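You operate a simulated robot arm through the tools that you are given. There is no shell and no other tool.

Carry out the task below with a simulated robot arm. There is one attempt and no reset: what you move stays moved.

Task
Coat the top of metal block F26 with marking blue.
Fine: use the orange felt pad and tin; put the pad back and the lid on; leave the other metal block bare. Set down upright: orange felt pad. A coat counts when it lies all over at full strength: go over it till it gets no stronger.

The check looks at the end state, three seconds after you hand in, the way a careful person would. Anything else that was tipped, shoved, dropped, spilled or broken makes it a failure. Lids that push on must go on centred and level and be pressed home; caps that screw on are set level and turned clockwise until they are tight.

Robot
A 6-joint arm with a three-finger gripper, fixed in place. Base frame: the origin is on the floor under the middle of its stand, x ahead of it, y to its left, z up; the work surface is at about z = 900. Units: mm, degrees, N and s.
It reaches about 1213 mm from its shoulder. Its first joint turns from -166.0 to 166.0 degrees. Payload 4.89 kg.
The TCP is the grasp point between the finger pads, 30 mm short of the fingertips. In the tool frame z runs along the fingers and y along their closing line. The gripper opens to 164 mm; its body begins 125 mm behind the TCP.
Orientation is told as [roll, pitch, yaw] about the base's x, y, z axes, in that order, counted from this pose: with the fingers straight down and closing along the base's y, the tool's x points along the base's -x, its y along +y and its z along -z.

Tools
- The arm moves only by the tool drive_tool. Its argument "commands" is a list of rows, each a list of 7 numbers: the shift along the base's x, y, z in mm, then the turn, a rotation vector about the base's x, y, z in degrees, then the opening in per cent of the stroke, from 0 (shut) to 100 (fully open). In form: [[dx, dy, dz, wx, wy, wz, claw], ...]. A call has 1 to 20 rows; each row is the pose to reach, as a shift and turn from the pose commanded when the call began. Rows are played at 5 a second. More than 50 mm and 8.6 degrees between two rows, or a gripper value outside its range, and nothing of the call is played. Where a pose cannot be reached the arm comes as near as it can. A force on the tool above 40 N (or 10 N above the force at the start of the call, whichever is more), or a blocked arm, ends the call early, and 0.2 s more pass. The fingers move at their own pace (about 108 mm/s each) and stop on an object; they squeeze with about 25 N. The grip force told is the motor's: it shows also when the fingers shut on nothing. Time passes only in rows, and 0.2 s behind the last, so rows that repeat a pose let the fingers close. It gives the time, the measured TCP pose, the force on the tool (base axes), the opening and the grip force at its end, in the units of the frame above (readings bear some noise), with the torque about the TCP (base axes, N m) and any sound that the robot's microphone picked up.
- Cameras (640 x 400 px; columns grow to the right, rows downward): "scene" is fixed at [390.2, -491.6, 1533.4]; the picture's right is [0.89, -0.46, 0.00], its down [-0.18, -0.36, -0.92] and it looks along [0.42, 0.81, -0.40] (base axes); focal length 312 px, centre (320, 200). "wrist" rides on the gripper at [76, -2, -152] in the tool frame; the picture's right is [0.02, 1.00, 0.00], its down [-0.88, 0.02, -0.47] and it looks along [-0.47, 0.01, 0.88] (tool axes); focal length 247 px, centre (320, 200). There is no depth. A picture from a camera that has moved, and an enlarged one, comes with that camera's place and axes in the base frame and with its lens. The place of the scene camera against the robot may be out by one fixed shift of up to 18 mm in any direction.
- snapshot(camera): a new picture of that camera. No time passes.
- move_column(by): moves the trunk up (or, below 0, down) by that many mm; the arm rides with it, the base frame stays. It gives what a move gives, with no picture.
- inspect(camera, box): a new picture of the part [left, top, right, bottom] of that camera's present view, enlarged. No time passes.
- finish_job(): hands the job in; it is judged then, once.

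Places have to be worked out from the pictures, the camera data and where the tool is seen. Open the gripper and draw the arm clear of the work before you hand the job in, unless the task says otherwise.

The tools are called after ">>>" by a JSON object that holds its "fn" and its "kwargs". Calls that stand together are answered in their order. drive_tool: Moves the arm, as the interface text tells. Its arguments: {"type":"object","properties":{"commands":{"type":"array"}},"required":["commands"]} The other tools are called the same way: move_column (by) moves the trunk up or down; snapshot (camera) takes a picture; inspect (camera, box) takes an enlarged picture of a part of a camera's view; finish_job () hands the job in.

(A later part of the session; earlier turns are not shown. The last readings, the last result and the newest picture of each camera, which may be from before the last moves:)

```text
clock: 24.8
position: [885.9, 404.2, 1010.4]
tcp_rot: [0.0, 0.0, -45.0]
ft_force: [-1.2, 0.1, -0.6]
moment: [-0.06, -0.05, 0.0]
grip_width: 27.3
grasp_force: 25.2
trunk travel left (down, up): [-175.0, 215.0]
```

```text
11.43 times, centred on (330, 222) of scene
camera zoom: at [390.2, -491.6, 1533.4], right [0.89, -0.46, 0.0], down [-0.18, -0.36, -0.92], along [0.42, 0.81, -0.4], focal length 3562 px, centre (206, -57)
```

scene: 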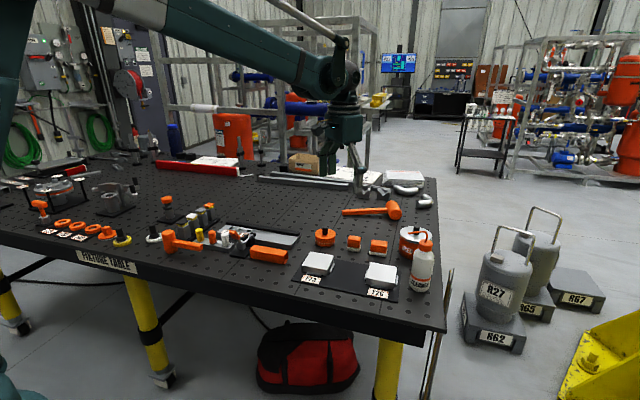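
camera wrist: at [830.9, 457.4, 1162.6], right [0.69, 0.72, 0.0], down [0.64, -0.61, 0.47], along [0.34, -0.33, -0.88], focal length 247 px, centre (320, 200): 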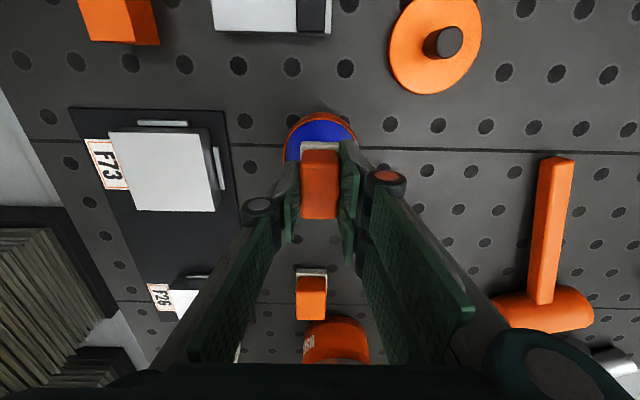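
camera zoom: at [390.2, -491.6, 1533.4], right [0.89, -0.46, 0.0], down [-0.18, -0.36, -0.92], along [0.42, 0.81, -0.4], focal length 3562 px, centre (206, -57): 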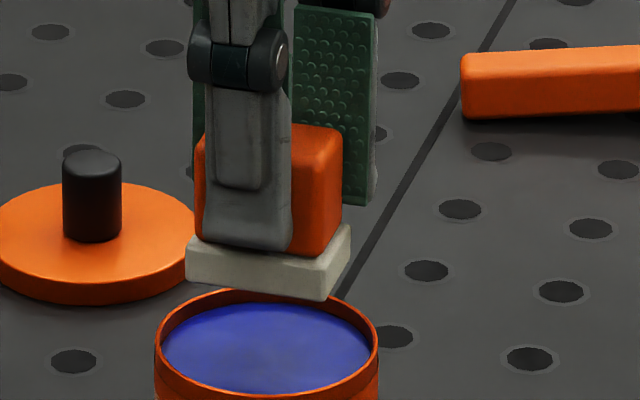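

The pad hovers centred over the tin (centre ≈ (884.4, 404)), felt bottom about 30 mm above the rim. I lower it quickly at first, then in 1 mm steps to feel the blue.

>>> {"fn": "drive_tool", "kwargs": {"commands": [[-1, 0, -10, 0, 0, 0, 0], [-1, 0, -20, 0, 0, 0, 0], [-1, 0, -26, 0, 0, 0, 0], [-1, 0, -29, 0, 0, 0, 0], [-1, 0, -30, 0, 0, 0, 0], [-1, 0, -31, 0, 0, 0, 0], [-1, 0, -32, 0, 0, 0, 0]]}}

>>> {"fn": "inspect", "kwargs": {"camera": "scene", "box": [310, 205, 350, 240]}}

>>> {"fn": "inspect", "kwargs": {"camera": "wrist", "box": [270, 95, 370, 225]}}

```text
clock: 26.4
position: [884.3, 403.3, 979.8]
tcp_rot: [0.0, 0.0, -45.0]
ft_force: [-0.2, 0.8, 0.2]
moment: [0.02, 0.01, 0.01]
grip_width: 27.2
grasp_force: 25.3
trunk travel left (down, up): [-175.0, 215.0]
```

```text
11.43 times, centred on (330, 222) of scene
camera zoom: at [390.2, -491.6, 1533.4], right [0.89, -0.46, 0.0], down [-0.18, -0.36, -0.92], along [0.42, 0.81, -0.4], focal length 3562 px, centre (206, -57)
```

zoom: 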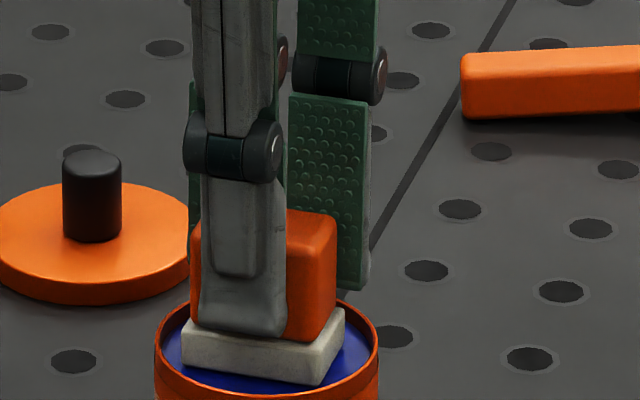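

```text
3.08 times, centred on (320, 160) of wrist
camera zoom: at [829.5, 457.7, 1131.3], right [0.69, 0.72, 0.0], down [0.64, -0.61, 0.47], along [0.34, -0.33, -0.88], focal length 760 px, centre (320, 323)
```

zoom: 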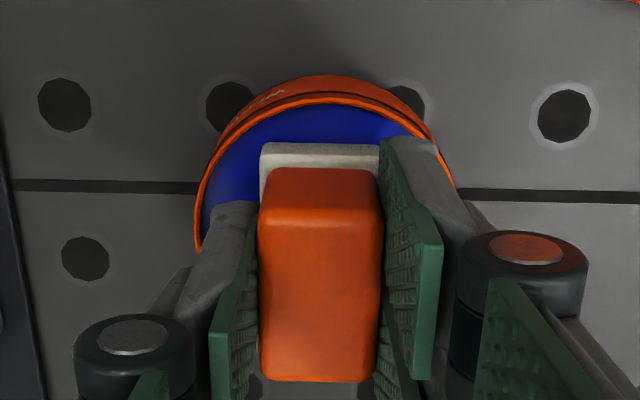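

The felt is inside the rim, about level with it, with no contact yet. I continue down in 1 mm steps.

>>> {"fn": "drive_tool", "kwargs": {"commands": [[0, 0, -1, 0, 0, 0, 0], [0, 0, -2, 0, 0, 0, 0], [0, 0, -3, 0, 0, 0, 0], [0, 0, -4, 0, 0, 0, 0], [0, 0, -5, 0, 0, 0, 0]]}}

>>> {"fn": "inspect", "kwargs": {"camera": "scene", "box": [310, 205, 350, 240]}}

```text
clock: 27.6
position: [883.4, 405.4, 976.4]
tcp_rot: [0.0, 0.0, -44.9]
ft_force: [3.5, 3.0, 23.0]
moment: [0.12, -0.11, 0.02]
grip_width: 27.4
grasp_force: 24.9
trunk travel left (down, up): [-175.0, 215.0]
```

```text
11.43 times, centred on (330, 222) of scene
camera zoom: at [390.2, -491.6, 1533.4], right [0.89, -0.46, 0.0], down [-0.18, -0.36, -0.92], along [0.42, 0.81, -0.4], focal length 3562 px, centre (206, -57)
```

zoom: 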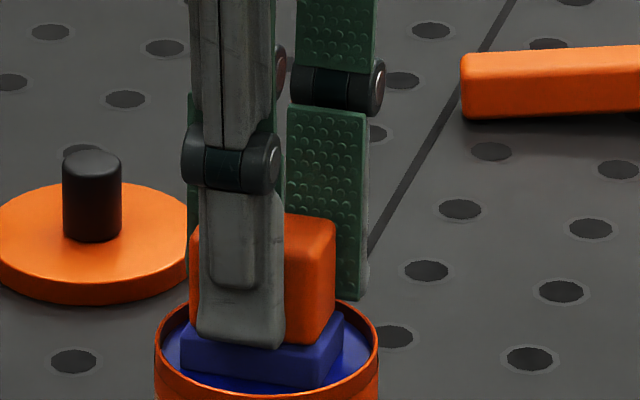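

The felt has turned blue and 23 N was felt, so the pad is charged (it slid up a few mm in the grip). I lift it straight out and look at the underside region before moving on.

>>> {"fn": "drive_tool", "kwargs": {"commands": [[0, 0, 3, 0, 0, 0, 0], [0, 0, 8, 0, 0, 0, 0], [0, 0, 20, 0, 0, 0, 0], [0, 0, 45, 0, 0, 0, 0], [0, 0, 75, 0, 0, 0, 0], [0, 0, 90, 0, 0, 0, 0]]}}

>>> {"fn": "inspect", "kwargs": {"camera": "scene", "box": [300, 180, 360, 250]}}

>>> {"fn": "snapshot", "kwargs": {"camera": "wrist"}}

```text
clock: 29.0
position: [884.9, 405.0, 1064.9]
tcp_rot: [0.0, 0.0, -44.9]
ft_force: [-0.1, 0.7, -1.1]
moment: [0.0, 0.02, 0.0]
grip_width: 27.2
grasp_force: 25.4
trunk travel left (down, up): [-175.0, 215.0]
```

```text
5.71 times, centred on (330, 215) of scene
camera zoom: at [390.2, -491.6, 1533.4], right [0.89, -0.46, 0.0], down [-0.18, -0.36, -0.92], along [0.42, 0.81, -0.4], focal length 1781 px, centre (263, 114)
```

zoom: 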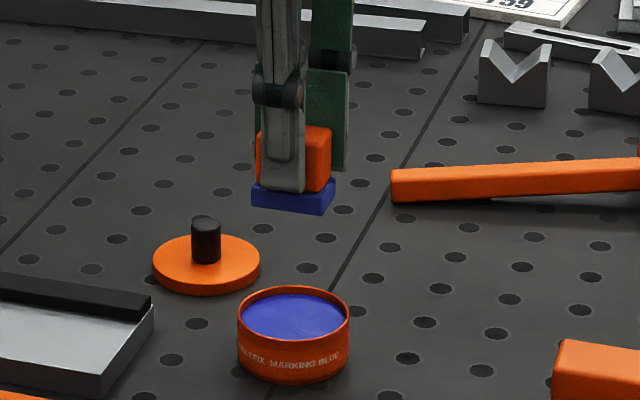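

```text
taken
camera wrist: at [829.6, 456.7, 1216.9], right [0.69, 0.72, 0.0], down [0.64, -0.61, 0.47], along [0.34, -0.33, -0.88], focal length 247 px, centre (320, 200)
```

wrist: 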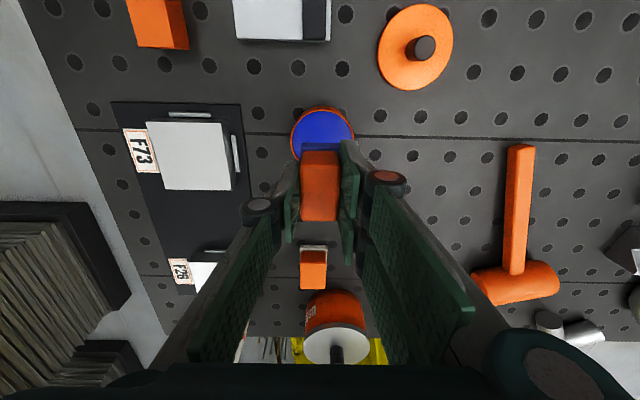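

The pad is evenly blue. I carry it high past F26 to a viewpoint at about (985, 75) so the wrist camera looks straight down at F26's top and I can measure it.

>>> {"fn": "drive_tool", "kwargs": {"commands": [[12, -41, 5, 0, 0, 0, 0], [25, -82, 10, 0, 0, 0, 0], [37, -123, 10, 0, 0, 0, 0], [50, -164, 10, 0, 0, 0, 0], [62, -206, 10, 0, 0, 0, 0], [75, -247, 10, 0, 0, 0, 0], [87, -288, 10, 0, 0, 0, 0], [100, -330, 10, 0, 0, 0, 0], [100, -330, 10, 0, 0, 0, 0]]}}

>>> {"fn": "snapshot", "kwargs": {"camera": "wrist"}}

>>> {"fn": "snapshot", "kwargs": {"camera": "scene"}}

```text
clock: 31.0
position: [985.1, 72.9, 1077.2]
tcp_rot: [-0.1, 0.0, -45.1]
ft_force: [1.0, -0.8, -3.2]
moment: [0.03, 0.05, -0.03]
grip_width: 27.3
grasp_force: 24.7
trunk travel left (down, up): [-175.0, 215.0]
```

```text
taken
camera wrist: at [929.5, 125.3, 1228.3], right [0.69, 0.72, 0.0], down [0.64, -0.61, 0.47], along [0.34, -0.33, -0.88], focal length 247 px, centre (320, 200)
```

wrist: 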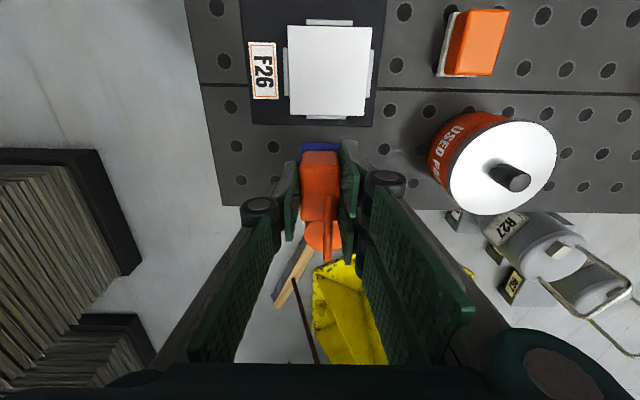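

```text
taken
```

scene: 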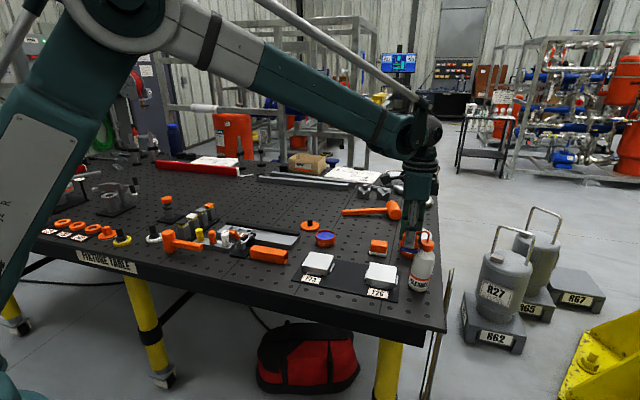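

The CLEANER bottle appears right near the held pad. I check the clearance before moving any further.

>>> {"fn": "inspect", "kwargs": {"camera": "scene", "box": [370, 170, 460, 300]}}

>>> {"fn": "inspect", "kwargs": {"camera": "wrist", "box": [240, 110, 400, 280]}}

```text
3.08 times, centred on (415, 235) of scene
camera zoom: at [390.2, -491.6, 1533.4], right [0.89, -0.46, 0.0], down [-0.18, -0.36, -0.92], along [0.42, 0.81, -0.4], focal length 959 px, centre (28, 92)
```

zoom: 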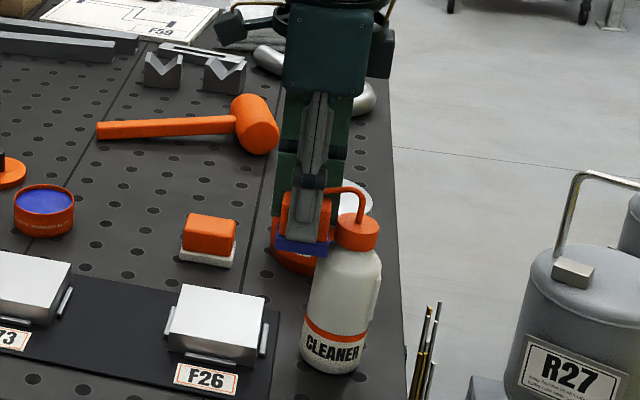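

```text
2.35 times, centred on (320, 195) of wrist
camera zoom: at [929.5, 125.3, 1228.3], right [0.69, 0.72, 0.0], down [0.64, -0.61, 0.47], along [0.34, -0.33, -0.88], focal length 581 px, centre (320, 212)
```

zoom: 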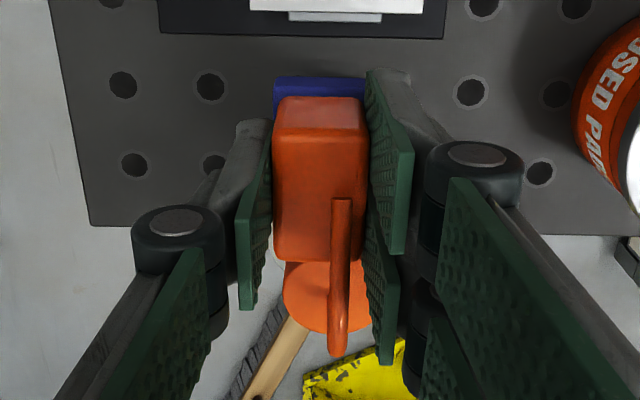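

The bottle's nozzle overhangs the handle between the fingers. Before moving I compare the bottle's place with the very first enlarged picture using the same box.

>>> {"fn": "inspect", "kwargs": {"camera": "scene", "box": [280, 180, 460, 310]}}

>>> {"fn": "inspect", "kwargs": {"camera": "scene", "box": [395, 210, 445, 260]}}

>>> {"fn": "inspect", "kwargs": {"camera": "scene", "box": [385, 215, 445, 300]}}

```text
3.08 times, centred on (370, 245) of scene
camera zoom: at [390.2, -491.6, 1533.4], right [0.89, -0.46, 0.0], down [-0.18, -0.36, -0.92], along [0.42, 0.81, -0.4], focal length 959 px, centre (166, 62)
```

zoom: 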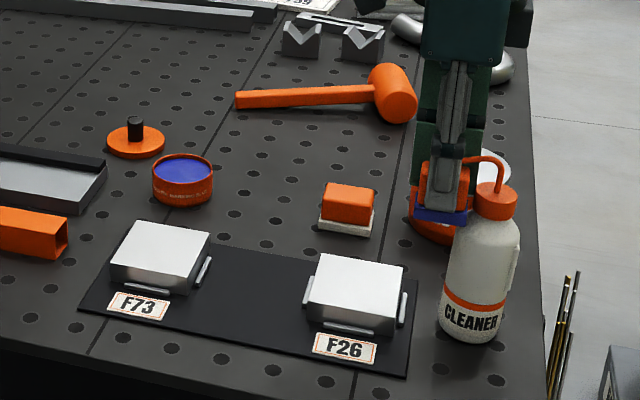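

```text
8.00 times, centred on (420, 235) of scene
camera zoom: at [390.2, -491.6, 1533.4], right [0.89, -0.46, 0.0], down [-0.18, -0.36, -0.92], along [0.42, 0.81, -0.4], focal length 2493 px, centre (-480, -80)
```

zoom: 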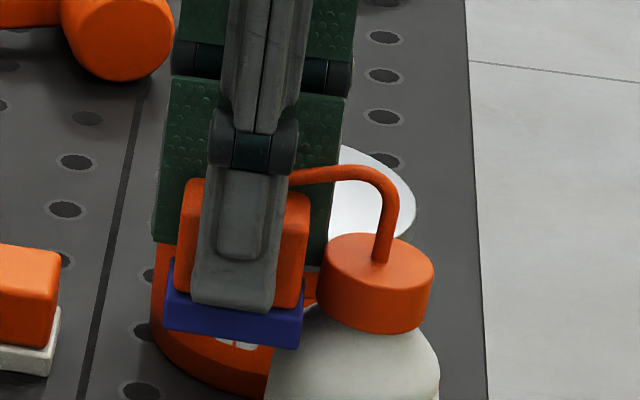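

```text
4.71 times, centred on (415, 258) of scene
camera zoom: at [390.2, -491.6, 1533.4], right [0.89, -0.46, 0.0], down [-0.18, -0.36, -0.92], along [0.42, 0.81, -0.4], focal length 1466 px, centre (-127, -71)
```

zoom: 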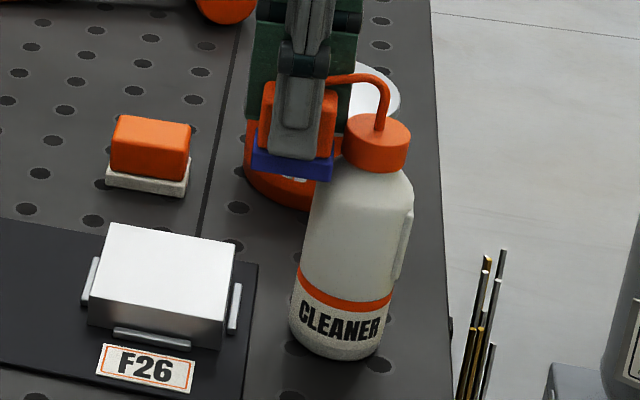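

The bottle has been nudged: it leans about 5°, its nozzle resting on the pad's handle (about 2 N down). I ease back along the tool's x axis while lowering slightly, so it settles upright gently.

>>> {"fn": "drive_tool", "kwargs": {"commands": [[-1, 1, -1.5, 0, 0, 0, 0], [-2, 2, -3, 0, 0, 0, 0], [-3, 3, -4.5, 0, 0, 0, 0], [-4, 4, -6, 0, 0, 0, 0], [-5, 5, -7.5, 0, 0, 0, 0], [-6, 6, -9, 0, 0, 0, 0]]}}

>>> {"fn": "inspect", "kwargs": {"camera": "scene", "box": [385, 215, 445, 300]}}

>>> {"fn": "inspect", "kwargs": {"camera": "wrist", "box": [240, 110, 400, 280]}}

>>> {"fn": "inspect", "kwargs": {"camera": "scene", "box": [395, 210, 445, 260]}}

```text
clock: 32.4
position: [979.1, 81.5, 1065.1]
tcp_rot: [0.1, 0.0, -45.0]
ft_force: [-0.6, 0.5, -0.7]
moment: [0.0, -0.04, -0.01]
grip_width: 27.4
grasp_force: 25.2
trunk travel left (down, up): [-175.0, 215.0]
```

```text
4.71 times, centred on (415, 258) of scene
camera zoom: at [390.2, -491.6, 1533.4], right [0.89, -0.46, 0.0], down [-0.18, -0.36, -0.92], along [0.42, 0.81, -0.4], focal length 1466 px, centre (-127, -71)
```

zoom: 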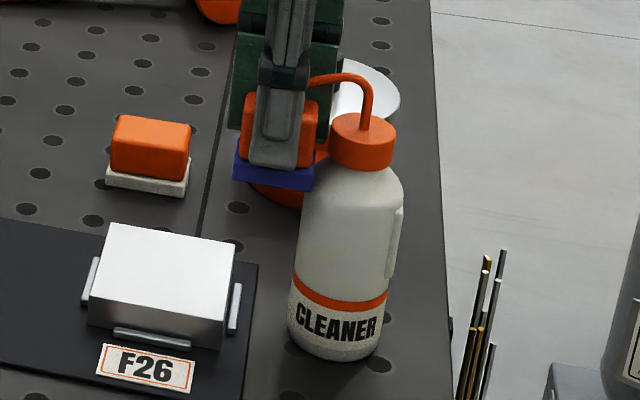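

```text
2.35 times, centred on (320, 195) of wrist
camera zoom: at [923.5, 133.8, 1217.9], right [0.69, 0.72, 0.0], down [0.64, -0.61, 0.47], along [0.34, -0.33, -0.88], focal length 581 px, centre (320, 212)
```

zoom: 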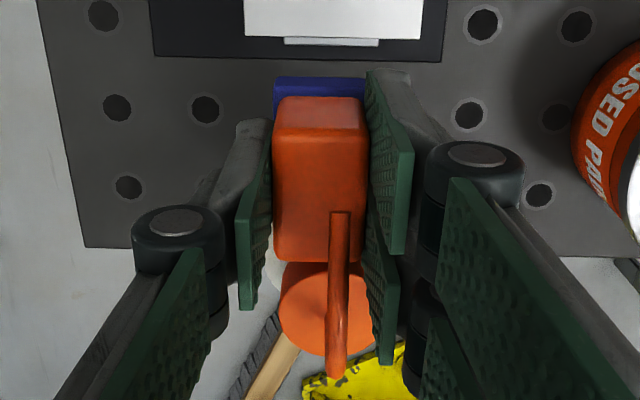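

```text
8.00 times, centred on (420, 235) of scene
camera zoom: at [390.2, -491.6, 1533.4], right [0.89, -0.46, 0.0], down [-0.18, -0.36, -0.92], along [0.42, 0.81, -0.4], focal length 2493 px, centre (-480, -80)
```

zoom: 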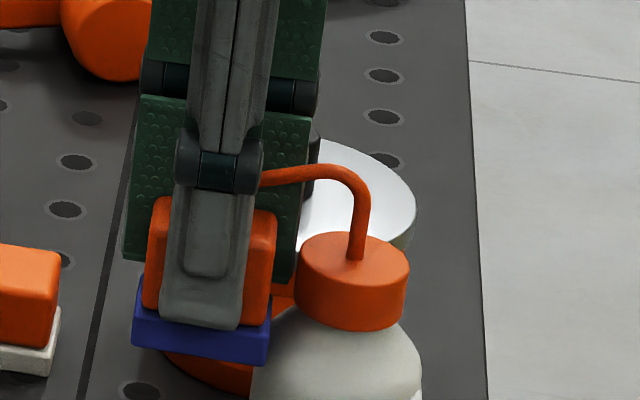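

The bottle has settled upright again (about 5 mm from its first place) and the force is back to normal. I retreat straight away from it, level, along the tool's x axis.

>>> {"fn": "drive_tool", "kwargs": {"commands": [[-6, 6, 0, 0, 0, 0, 0], [-14, 14, 0, 0, 0, 0, 0], [-24, 24, 0, 0, 0, 0, 0], [-36, 36, 0, 0, 0, 0, 0], [-44, 44, 0, 0, 0, 0, 0], [-44, 44, 0, 0, 0, 0, 0]]}}

>>> {"fn": "inspect", "kwargs": {"camera": "scene", "box": [385, 215, 445, 300]}}

>>> {"fn": "snapshot", "kwargs": {"camera": "wrist"}}

>>> {"fn": "inspect", "kwargs": {"camera": "scene", "box": [280, 180, 460, 310]}}

```text
clock: 33.8
position: [934.5, 125.3, 1066.5]
tcp_rot: [0.0, 0.0, -45.0]
ft_force: [0.3, 0.5, -0.7]
moment: [-0.02, -0.03, 0.01]
grip_width: 27.4
grasp_force: 24.9
trunk travel left (down, up): [-175.0, 215.0]
```

```text
4.71 times, centred on (415, 258) of scene
camera zoom: at [390.2, -491.6, 1533.4], right [0.89, -0.46, 0.0], down [-0.18, -0.36, -0.92], along [0.42, 0.81, -0.4], focal length 1466 px, centre (-127, -71)
```

zoom: 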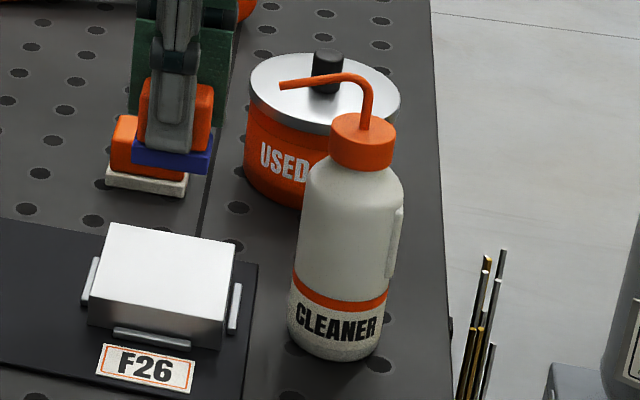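

```text
taken
camera wrist: at [879.0, 178.5, 1217.6], right [0.69, 0.72, 0.0], down [0.64, -0.61, 0.47], along [0.34, -0.33, -0.88], focal length 247 px, centre (320, 200)
```

wrist: 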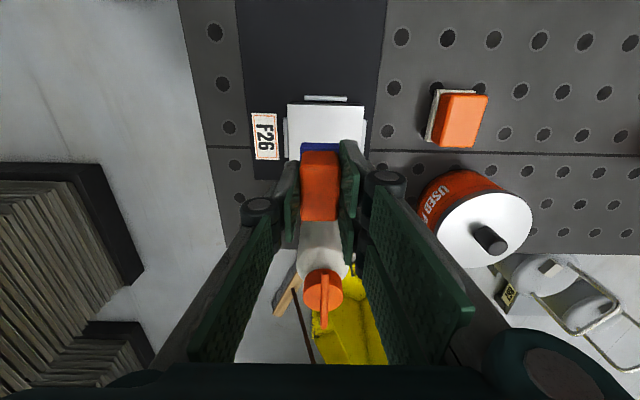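

```text
3.08 times, centred on (370, 245) of scene
camera zoom: at [390.2, -491.6, 1533.4], right [0.89, -0.46, 0.0], down [-0.18, -0.36, -0.92], along [0.42, 0.81, -0.4], focal length 959 px, centre (166, 62)
```

zoom: 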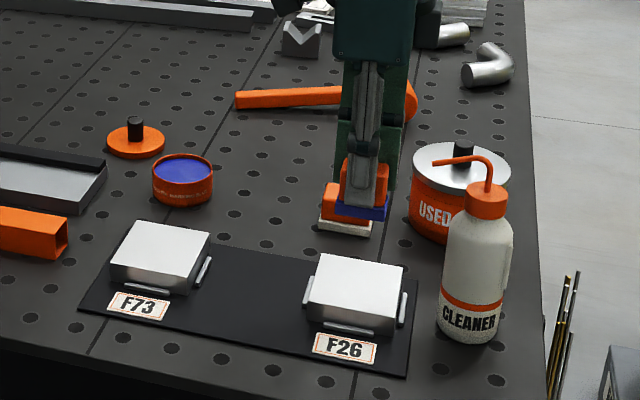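

The bottle is upright and free. Now I measure block F26's top from both cameras for its height and extents.

>>> {"fn": "inspect", "kwargs": {"camera": "scene", "box": [360, 255, 405, 300]}}

>>> {"fn": "inspect", "kwargs": {"camera": "wrist", "box": [240, 80, 400, 200]}}

```text
8.89 times, centred on (382, 278) of scene
camera zoom: at [390.2, -491.6, 1533.4], right [0.89, -0.46, 0.0], down [-0.18, -0.36, -0.92], along [0.42, 0.81, -0.4], focal length 2770 px, centre (-236, -489)
```

zoom: 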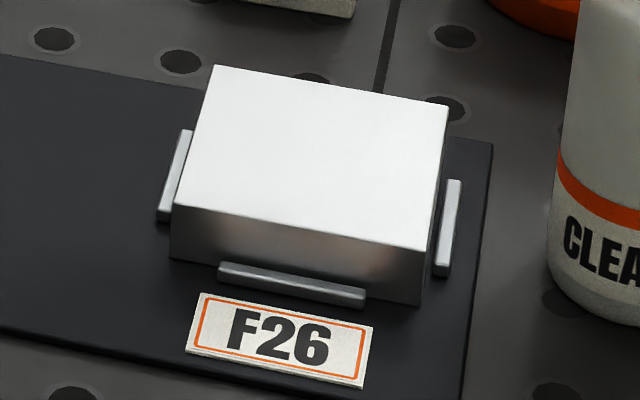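

```text
3.33 times, centred on (320, 140) of wrist
camera zoom: at [879.0, 178.5, 1217.6], right [0.69, 0.72, 0.0], down [0.64, -0.61, 0.47], along [0.34, -0.33, -0.88], focal length 823 px, centre (320, 400)
```

zoom: 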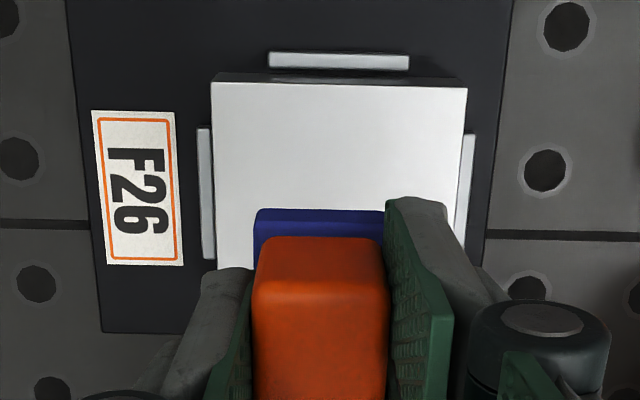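

F26's top is about 85 x 85 mm, centred near (939, 128.5) at z ≈ 926, its sides parallel to the tool axes. I move the pad over its middle and descend to about 14 mm above it.

>>> {"fn": "drive_tool", "kwargs": {"commands": [[6, 2.5, 0, 0, 0, 0, 0], [6, 2.5, -25, 0, 0, 0, 0], [6, 2.5, -50, 0, 0, 0, 0], [6, 2.5, -70, 0, 0, 0, 0], [6, 2.5, -80, 0, 0, 0, 0], [6, 2.5, -80, 0, 0, 0, 0]]}}

>>> {"fn": "inspect", "kwargs": {"camera": "scene", "box": [350, 235, 420, 300]}}

>>> {"fn": "inspect", "kwargs": {"camera": "wrist", "box": [220, 60, 420, 220]}}

```text
clock: 35.2
position: [941.1, 127.8, 984.1]
tcp_rot: [0.0, 0.1, -45.0]
ft_force: [0.0, 0.7, -2.0]
moment: [-0.03, 0.04, -0.01]
grip_width: 27.2
grasp_force: 24.9
trunk travel left (down, up): [-175.0, 215.0]
```

```text
6.15 times, centred on (385, 268) of scene
camera zoom: at [390.2, -491.6, 1533.4], right [0.89, -0.46, 0.0], down [-0.18, -0.36, -0.92], along [0.42, 0.81, -0.4], focal length 1918 px, centre (-80, -215)
```

zoom: 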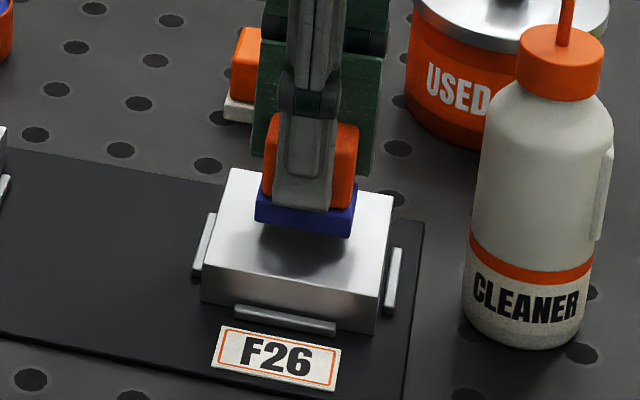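

```text
2.50 times, centred on (320, 140) of wrist
camera zoom: at [885.9, 180.8, 1136.6], right [0.69, 0.72, 0.0], down [0.64, -0.61, 0.47], along [0.34, -0.33, -0.88], focal length 617 px, centre (320, 350)
```

zoom: 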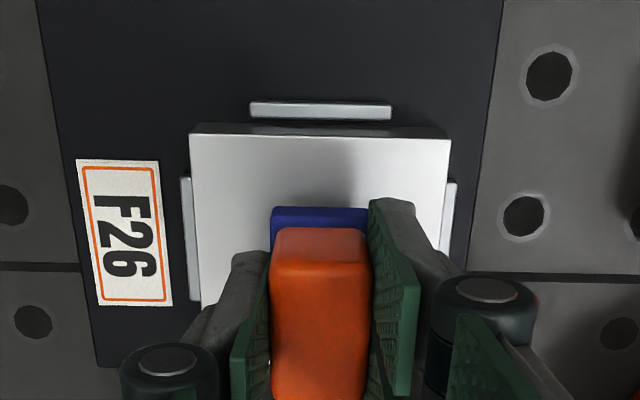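

Pad is centred over F26. I lower in small steps to feel first contact.

>>> {"fn": "drive_tool", "kwargs": {"commands": [[0, 0, -4, 0, 0, 0, 0], [0, 0, -7, 0, 0, 0, 0], [0, 0, -9, 0, 0, 0, 0], [0, 0, -10, 0, 0, 0, 0], [0, 0, -11, 0, 0, 0, 0]]}}

>>> {"fn": "inspect", "kwargs": {"camera": "scene", "box": [350, 235, 420, 300]}}

```text
clock: 36.4
position: [941.4, 127.4, 975.4]
tcp_rot: [0.0, 0.0, -44.9]
ft_force: [1.3, 1.4, 14.7]
moment: [0.08, -0.01, 0.0]
grip_width: 27.2
grasp_force: 25.1
trunk travel left (down, up): [-175.0, 215.0]
```

```text
6.15 times, centred on (385, 268) of scene
camera zoom: at [390.2, -491.6, 1533.4], right [0.89, -0.46, 0.0], down [-0.18, -0.36, -0.92], along [0.42, 0.81, -0.4], focal length 1918 px, centre (-80, -215)
```

zoom: 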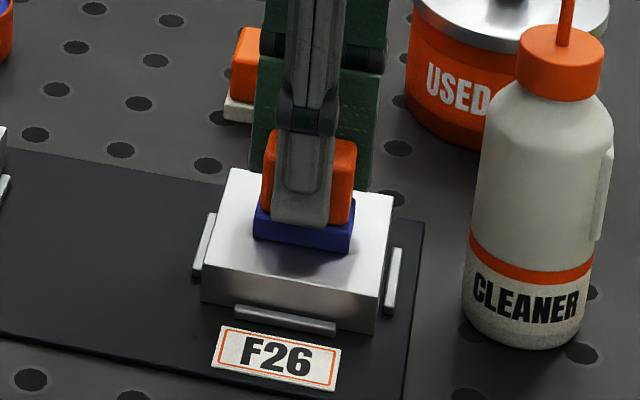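

Contact with 14.7 N. I ease to a lighter press and wipe the middle lane forward and back along the tool x axis (±22 mm), then lift to see the effect.

>>> {"fn": "drive_tool", "kwargs": {"commands": [[0, 0, 0.4, 0, 0, 0, 0], [-4, 4, 0.4, 0, 0, 0, 0], [-8, 8, 0.4, 0, 0, 0, 0], [-12, 12, 0.4, 0, 0, 0, 0], [-15.5, 15.5, 0.4, 0, 0, 0, 0], [-12, 12, 0.4, 0, 0, 0, 0], [-8, 8, 0.4, 0, 0, 0, 0], [-4, 4, 0.4, 0, 0, 0, 0], [0, 0, 0.4, 0, 0, 0, 0], [4, -4, 0.4, 0, 0, 0, 0], [8, -8, 0.4, 0, 0, 0, 0], [12, -12, 0.4, 0, 0, 0, 0], [15.5, -15.5, 0.4, 0, 0, 0, 0]]}}

>>> {"fn": "inspect", "kwargs": {"camera": "scene", "box": [350, 235, 420, 300]}}

>>> {"fn": "inspect", "kwargs": {"camera": "wrist", "box": [220, 60, 420, 220]}}

```text
clock: 39.2
position: [955.5, 112.3, 974.3]
tcp_rot: [-0.1, -0.1, -45.0]
ft_force: [-0.7, -0.4, 1.0]
moment: [-0.02, 0.02, -0.01]
grip_width: 27.3
grasp_force: 25.3
trunk travel left (down, up): [-175.0, 215.0]
```

```text
6.15 times, centred on (385, 268) of scene
camera zoom: at [390.2, -491.6, 1533.4], right [0.89, -0.46, 0.0], down [-0.18, -0.36, -0.92], along [0.42, 0.81, -0.4], focal length 1918 px, centre (-80, -215)
```

zoom: 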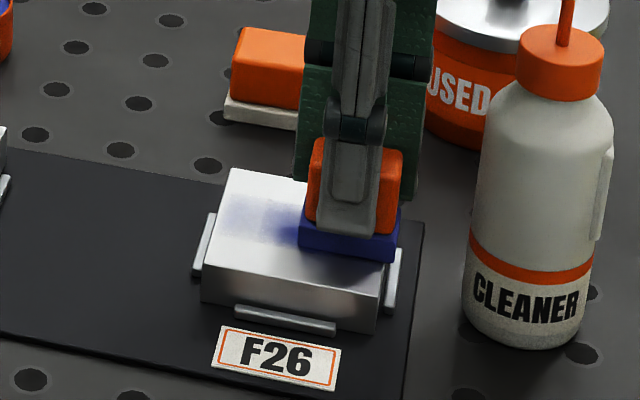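

```text
2.50 times, centred on (320, 140) of wrist
camera zoom: at [900.7, 163.9, 1127.3], right [0.69, 0.72, 0.0], down [0.64, -0.61, 0.47], along [0.34, -0.33, -0.88], focal length 617 px, centre (320, 350)
```

zoom: 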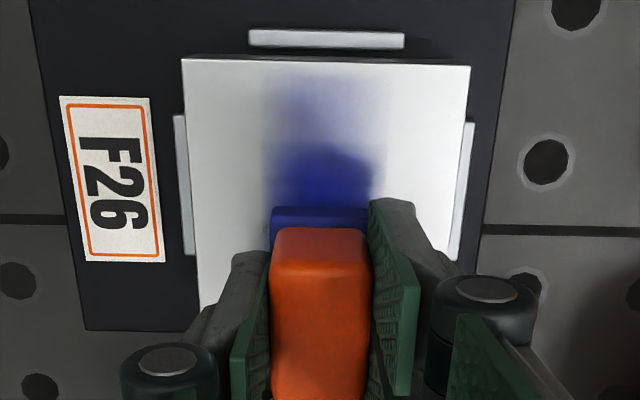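

Wiping lays down blue, but the press has faded to 1 N. I lower 1.5 mm here and wipe back across the middle lane.

>>> {"fn": "drive_tool", "kwargs": {"commands": [[0, 0, -0.7, 0, 0, 0, 0], [0, 0, -1.4, 0, 0, 0, 0]]}}

```text
clock: 39.8
position: [956.1, 112.6, 975.7]
tcp_rot: [0.0, 0.0, -45.0]
ft_force: [4.0, -3.1, 16.6]
moment: [-0.12, -0.14, -0.01]
grip_width: 27.2
grasp_force: 24.8
trunk travel left (down, up): [-175.0, 215.0]
```

>>> {"fn": "drive_tool", "kwargs": {"commands": [[-4, 4, 0, 0, 0, 0, 0], [-8, 8, 0, 0, 0, 0, 0], [-12, 12, 0, 0, 0, 0, 0], [-16, 16, 0, 0, 0, 0, 0], [-20, 20, 0, 0, 0, 0, 0], [-24, 24, 0, 0, 0, 0, 0], [-28, 28, 0, 0, 0, 0, 0], [-31, 31, 0, 0, 0, 0, 0], [-31, 31, 0, 0, 0, 0, 0]]}}

>>> {"fn": "inspect", "kwargs": {"camera": "scene", "box": [350, 235, 420, 300]}}

```text
clock: 41.8
position: [924.6, 143.8, 974.4]
tcp_rot: [0.1, 0.0, -45.0]
ft_force: [1.2, -2.8, 13.0]
moment: [-0.05, -0.08, 0.01]
grip_width: 27.2
grasp_force: 24.5
trunk travel left (down, up): [-175.0, 215.0]
```

```text
6.15 times, centred on (385, 268) of scene
camera zoom: at [390.2, -491.6, 1533.4], right [0.89, -0.46, 0.0], down [-0.18, -0.36, -0.92], along [0.42, 0.81, -0.4], focal length 1918 px, centre (-80, -215)
```

zoom: 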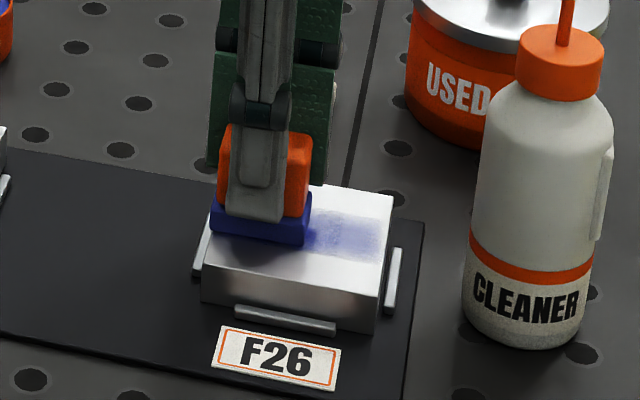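

Good: about 13 N held steady. I now wipe the lane on the +y tool side (27 mm over), forward and back.

>>> {"fn": "drive_tool", "kwargs": {"commands": [[6.4, 6.4, 0, 0, 0, 0, 0], [12.8, 12.8, 0, 0, 0, 0, 0], [19.1, 19.1, 0, 0, 0, 0, 0], [23, 15.2, 0, 0, 0, 0, 0], [26.9, 11.3, 0, 0, 0, 0, 0], [30.8, 7.4, 0, 0, 0, 0, 0], [34.7, 3.5, 0, 0, 0, 0, 0], [38.6, -0.4, 0, 0, 0, 0, 0], [42.5, -4.3, 0, 0, 0, 0, 0], [46.4, -8.2, 0, 0, 0, 0, 0], [50.1, -11.9, 0, 0, 0, 0, 0], [46.4, -8.2, 0, 0, 0, 0, 0], [42.5, -4.3, 0, 0, 0, 0, 0], [38.6, -0.4, 0, 0, 0, 0, 0], [34.7, 3.5, 0, 0, 0, 0, 0], [30.8, 7.4, 0, 0, 0, 0, 0], [26.9, 11.3, 0, 0, 0, 0, 0], [23, 15.2, 0, 0, 0, 0, 0], [19.1, 19.1, 0, 0, 0, 0, 0]]}}

>>> {"fn": "inspect", "kwargs": {"camera": "scene", "box": [350, 235, 420, 300]}}

>>> {"fn": "inspect", "kwargs": {"camera": "wrist", "box": [220, 60, 420, 220]}}

```text
clock: 45.8
position: [942.0, 162.8, 973.7]
tcp_rot: [0.0, -0.1, -44.9]
ft_force: [5.0, -4.4, 22.0]
moment: [-0.15, -0.16, 0.0]
grip_width: 27.3
grasp_force: 24.9
trunk travel left (down, up): [-175.0, 215.0]
```

```text
6.15 times, centred on (385, 268) of scene
camera zoom: at [390.2, -491.6, 1533.4], right [0.89, -0.46, 0.0], down [-0.18, -0.36, -0.92], along [0.42, 0.81, -0.4], focal length 1918 px, centre (-80, -215)
```

zoom: 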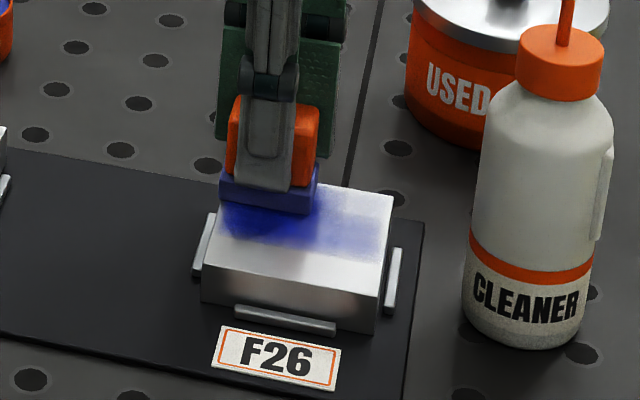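

```text
2.50 times, centred on (320, 140) of wrist
camera zoom: at [888.1, 214.7, 1125.8], right [0.69, 0.72, 0.0], down [0.64, -0.61, 0.47], along [0.34, -0.33, -0.88], focal length 617 px, centre (320, 350)
```

zoom: 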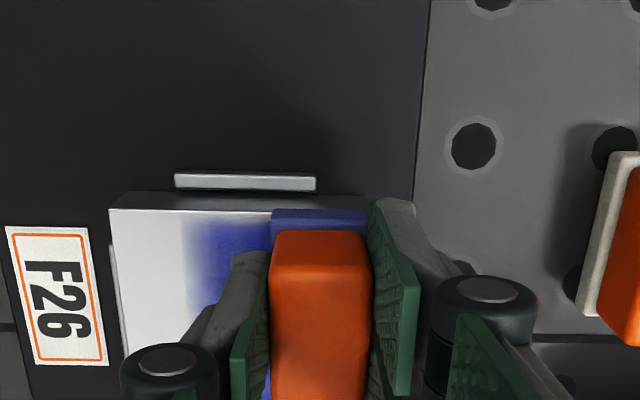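

The felt is fading (used up), so I lift, go back to the tin and recharge. First straight up and across to hover over the tin.

>>> {"fn": "drive_tool", "kwargs": {"commands": [[0, 0, 5, 0, 0, 0, 0], [0, 0, 25, 0, 0, 0, 0], [0, 0, 55, 0, 0, 0, 0], [-10, 40, 60, 0, 0, 0, 0], [-20, 82, 60, 0, 0, 0, 0], [-30, 124, 60, 0, 0, 0, 0], [-40, 166, 60, 0, 0, 0, 0], [-50, 208, 50, 0, 0, 0, 0], [-57.5, 241.7, 35, 0, 0, 0, 0], [-57.5, 241.7, 30, 0, 0, 0, 0]]}}

>>> {"fn": "inspect", "kwargs": {"camera": "wrist", "box": [270, 95, 370, 225]}}

>>> {"fn": "inspect", "kwargs": {"camera": "scene", "box": [300, 195, 420, 300]}}

```text
clock: 48.0
position: [887.3, 405.0, 1005.0]
tcp_rot: [-0.1, 0.0, -44.9]
ft_force: [0.3, 0.7, -0.3]
moment: [-0.08, -0.01, -0.01]
grip_width: 27.2
grasp_force: 24.8
trunk travel left (down, up): [-175.0, 215.0]
```

```text
3.08 times, centred on (320, 160) of wrist
camera zoom: at [830.9, 456.8, 1156.4], right [0.69, 0.72, 0.0], down [0.64, -0.61, 0.47], along [0.34, -0.33, -0.88], focal length 760 px, centre (320, 323)
```

zoom: 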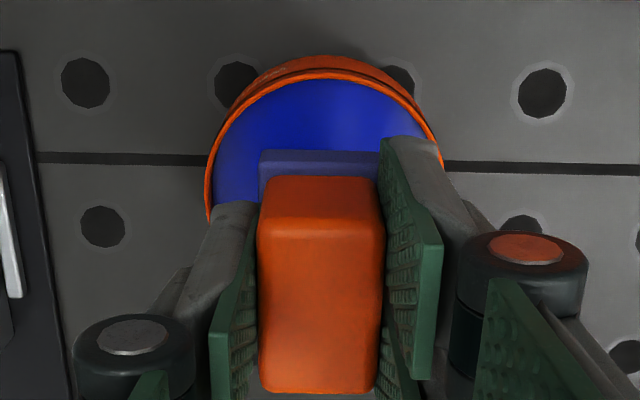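

```text
3.81 times, centred on (360, 248) of scene
camera zoom: at [390.2, -491.6, 1533.4], right [0.89, -0.46, 0.0], down [-0.18, -0.36, -0.92], along [0.42, 0.81, -0.4], focal length 1187 px, centre (168, 19)
```

zoom: 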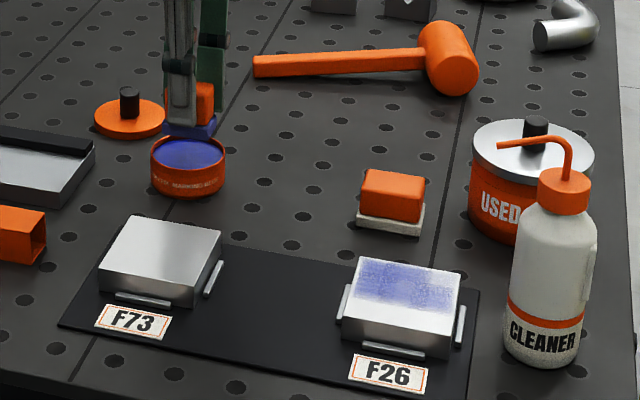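

Hovering exactly as for the first dip. I lower the pad into the tin again, finishing with small steps.

>>> {"fn": "drive_tool", "kwargs": {"commands": [[-1, 0, -10, 0, 0, 0, 0], [-1, 0, -20, 0, 0, 0, 0], [-1, 0, -25, 0, 0, 0, 0], [-1, 0, -27, 0, 0, 0, 0], [-1, 0, -28, 0, 0, 0, 0], [-1, 0, -29, 0, 0, 0, 0], [-1, 0, -29.5, 0, 0, 0, 0]]}}

>>> {"fn": "inspect", "kwargs": {"camera": "scene", "box": [310, 205, 350, 240]}}

```text
clock: 49.6
position: [886.9, 405.0, 973.9]
tcp_rot: [0.0, 0.1, -45.1]
ft_force: [-0.6, 0.4, -0.4]
moment: [0.01, -0.01, 0.01]
grip_width: 27.1
grasp_force: 25.1
trunk travel left (down, up): [-175.0, 215.0]
```

```text
11.43 times, centred on (330, 222) of scene
camera zoom: at [390.2, -491.6, 1533.4], right [0.89, -0.46, 0.0], down [-0.18, -0.36, -0.92], along [0.42, 0.81, -0.4], focal length 3562 px, centre (206, -57)
```

zoom: 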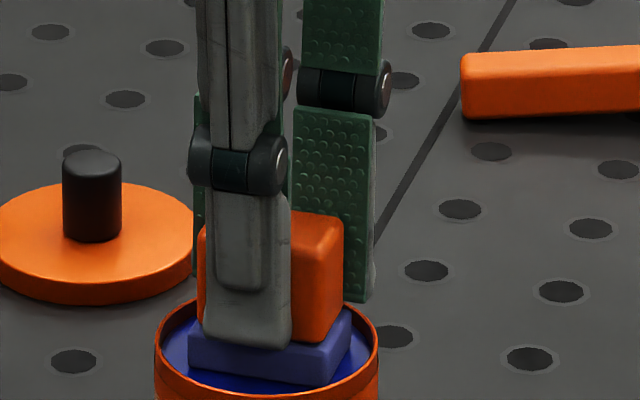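

No contact yet; the pad sits slightly to one side, so I shift 2 mm back and continue down in 1 mm steps.

>>> {"fn": "drive_tool", "kwargs": {"commands": [[-2, 0, 0, 0, 0, 0, 0], [-2, 0, -1, 0, 0, 0, 0], [-2, 0, -2, 0, 0, 0, 0], [-2, 0, -3, 0, 0, 0, 0], [-2, 0, -3.5, 0, 0, 0, 0]]}}

>>> {"fn": "inspect", "kwargs": {"camera": "scene", "box": [310, 205, 350, 240]}}

```text
clock: 50.8
position: [883.0, 403.6, 971.5]
tcp_rot: [0.1, 0.0, -45.0]
ft_force: [7.8, 6.4, 28.0]
moment: [0.23, -0.27, 0.07]
grip_width: 27.5
grasp_force: 24.7
trunk travel left (down, up): [-175.0, 215.0]
```

```text
11.43 times, centred on (330, 222) of scene
camera zoom: at [390.2, -491.6, 1533.4], right [0.89, -0.46, 0.0], down [-0.18, -0.36, -0.92], along [0.42, 0.81, -0.4], focal length 3562 px, centre (206, -57)
```

zoom: 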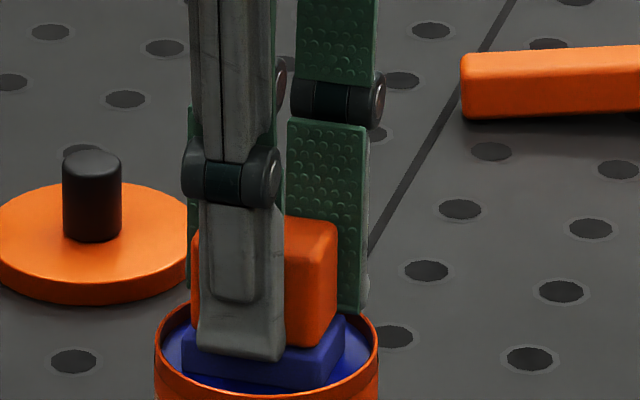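

Recharged (28 N, felt dark blue; fingertips now rest on the felt so it won't slip further). I lift out and carry it to the other outer lane of F26.

>>> {"fn": "drive_tool", "kwargs": {"commands": [[0, 0, 4, 0, 0, 0, 0], [0, 0, 20, 0, 0, 0, 0], [0, 0, 50, 0, 0, 0, 0], [3, -30, 75, 0, 0, 0, 0], [7, -75, 75, 0, 0, 0, 0], [11, -120, 75, 0, 0, 0, 0], [15, -165, 75, 0, 0, 0, 0], [19, -210, 75, 0, 0, 0, 0], [22, -250, 75, 0, 0, 0, 0], [22.7, -279, 65, 0, 0, 0, 0], [22.7, -279, 30, 0, 0, 0, 0], [22.7, -279, 16, 0, 0, 0, 0], [22.7, -279, 16, 0, 0, 0, 0]]}}

>>> {"fn": "inspect", "kwargs": {"camera": "scene", "box": [350, 235, 420, 300]}}

>>> {"fn": "inspect", "kwargs": {"camera": "wrist", "box": [220, 60, 420, 220]}}

```text
clock: 53.6
position: [904.6, 124.3, 987.1]
tcp_rot: [0.0, 0.0, -45.0]
ft_force: [1.1, -0.6, -0.7]
moment: [0.04, 0.09, -0.03]
grip_width: 27.2
grasp_force: 24.6
trunk travel left (down, up): [-175.0, 215.0]
```

```text
6.15 times, centred on (385, 268) of scene
camera zoom: at [390.2, -491.6, 1533.4], right [0.89, -0.46, 0.0], down [-0.18, -0.36, -0.92], along [0.42, 0.81, -0.4], focal length 1918 px, centre (-80, -215)
```

zoom: 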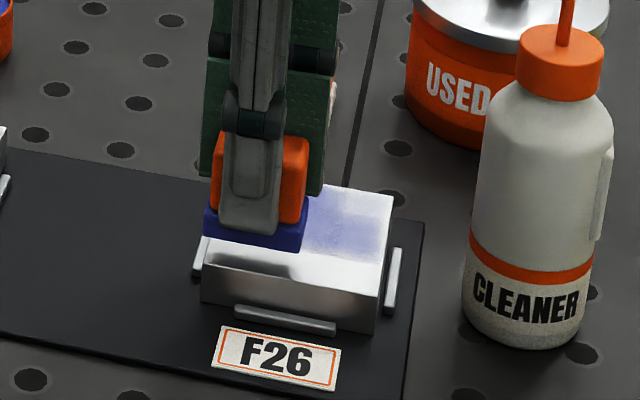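

```text
2.50 times, centred on (320, 140) of wrist
camera zoom: at [850.2, 176.3, 1138.7], right [0.69, 0.72, 0.0], down [0.64, -0.61, 0.47], along [0.34, -0.33, -0.88], focal length 617 px, centre (320, 350)
```

zoom: 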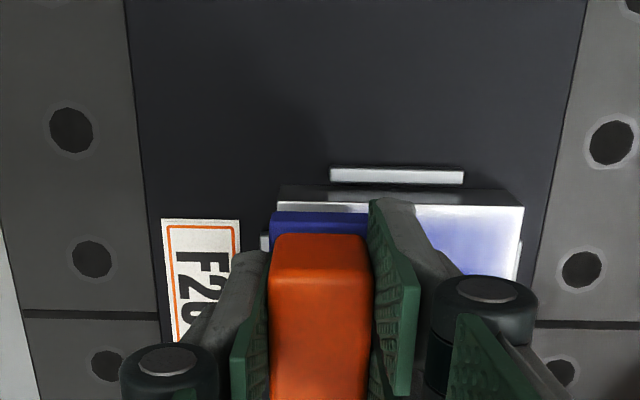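

In place over the outer lane. I lower in small steps until the pad presses.

>>> {"fn": "drive_tool", "kwargs": {"commands": [[0, 0, -6, 0, 0, 0, 0], [0, 0, -11, 0, 0, 0, 0], [0, 0, -14, 0, 0, 0, 0], [0, 0, -15.5, 0, 0, 0, 0], [0, 0, -16.5, 0, 0, 0, 0], [0, 0, -17.5, 0, 0, 0, 0]]}}

```text
clock: 55.0
position: [904.7, 126.6, 970.8]
tcp_rot: [0.0, 0.0, -44.9]
ft_force: [6.6, -2.7, 35.5]
moment: [-0.06, -0.29, 0.0]
grip_width: 27.2
grasp_force: 25.4
trunk travel left (down, up): [-175.0, 215.0]
```

That is 35 N, so I ease 1.8 mm and wipe this lane out and back.

>>> {"fn": "drive_tool", "kwargs": {"commands": [[0, 0, 1.8, 0, 0, 0, 0], [3.9, -3.9, 1.8, 0, 0, 0, 0], [7.8, -7.8, 1.8, 0, 0, 0, 0], [11.7, -11.7, 1.8, 0, 0, 0, 0], [15.6, -15.6, 1.8, 0, 0, 0, 0], [19.5, -19.5, 1.8, 0, 0, 0, 0], [23.4, -23.4, 1.8, 0, 0, 0, 0], [27.3, -27.3, 1.8, 0, 0, 0, 0], [31, -31, 1.8, 0, 0, 0, 0], [31, -31, 1.8, 0, 0, 0, 0]]}}

>>> {"fn": "inspect", "kwargs": {"camera": "scene", "box": [350, 235, 420, 300]}}

>>> {"fn": "inspect", "kwargs": {"camera": "wrist", "box": [220, 60, 420, 220]}}

```text
clock: 57.2
position: [937.3, 93.1, 970.7]
tcp_rot: [0.0, 0.0, -45.0]
ft_force: [-1.9, 1.4, 8.0]
moment: [0.14, 0.06, -0.02]
grip_width: 27.4
grasp_force: 25.1
trunk travel left (down, up): [-175.0, 215.0]
```

```text
6.15 times, centred on (385, 268) of scene
camera zoom: at [390.2, -491.6, 1533.4], right [0.89, -0.46, 0.0], down [-0.18, -0.36, -0.92], along [0.42, 0.81, -0.4], focal length 1918 px, centre (-80, -215)
```

zoom: 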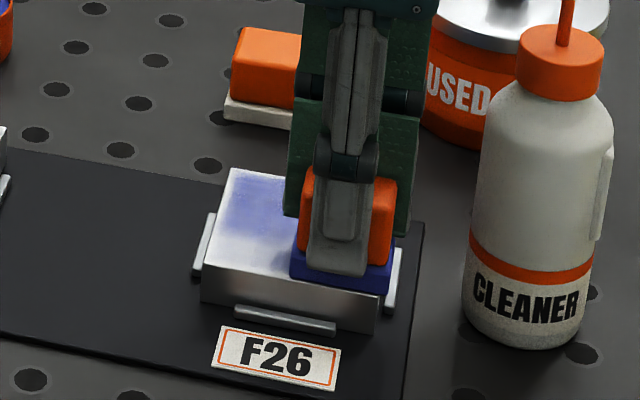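

```text
2.50 times, centred on (320, 140) of wrist
camera zoom: at [881.6, 146.3, 1123.2], right [0.69, 0.72, 0.0], down [0.64, -0.61, 0.47], along [0.34, -0.33, -0.88], focal length 617 px, centre (320, 350)
```

zoom: 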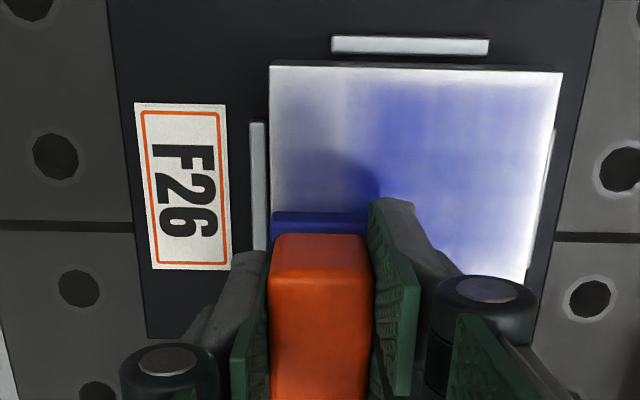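

The tint builds gradually and is weaker near the edges, so I'll press a bit more and go slightly past the edges. I lower 1 mm and wipe this lane back, 3 mm further out.

>>> {"fn": "drive_tool", "kwargs": {"commands": [[0, 0, -1, 0, 0, 0, 0], [-1, -3, -1, 0, 0, 0, 0], [-5, 1, -1, 0, 0, 0, 0], [-9, 5, -1, 0, 0, 0, 0], [-13, 9, -1, 0, 0, 0, 0], [-17, 13, -1, 0, 0, 0, 0], [-21, 17, -1, 0, 0, 0, 0], [-25, 21, -1, 0, 0, 0, 0], [-29, 25, -1, 0, 0, 0, 0], [-33, 29, -1, 0, 0, 0, 0], [-36, 32, -1, 0, 0, 0, 0], [-36, 32, -1, 0, 0, 0, 0]]}}

>>> {"fn": "inspect", "kwargs": {"camera": "scene", "box": [350, 235, 420, 300]}}

```text
clock: 59.8
position: [900.0, 125.4, 969.7]
tcp_rot: [0.0, 0.0, -45.0]
ft_force: [9.3, -6.1, 34.0]
moment: [-0.28, -0.5, 0.01]
grip_width: 26.8
grasp_force: 24.7
trunk travel left (down, up): [-175.0, 215.0]
```

```text
6.15 times, centred on (385, 268) of scene
camera zoom: at [390.2, -491.6, 1533.4], right [0.89, -0.46, 0.0], down [-0.18, -0.36, -0.92], along [0.42, 0.81, -0.4], focal length 1918 px, centre (-80, -215)
```

zoom: 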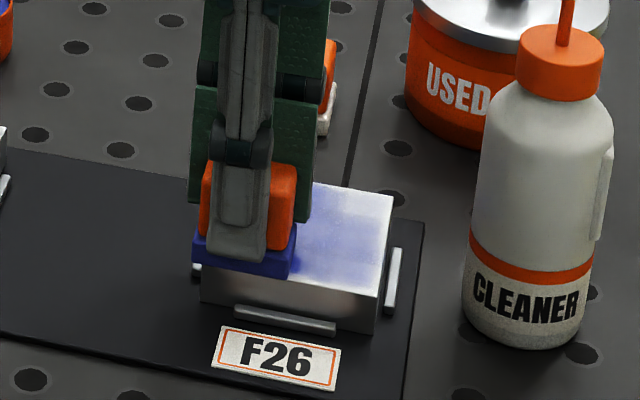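

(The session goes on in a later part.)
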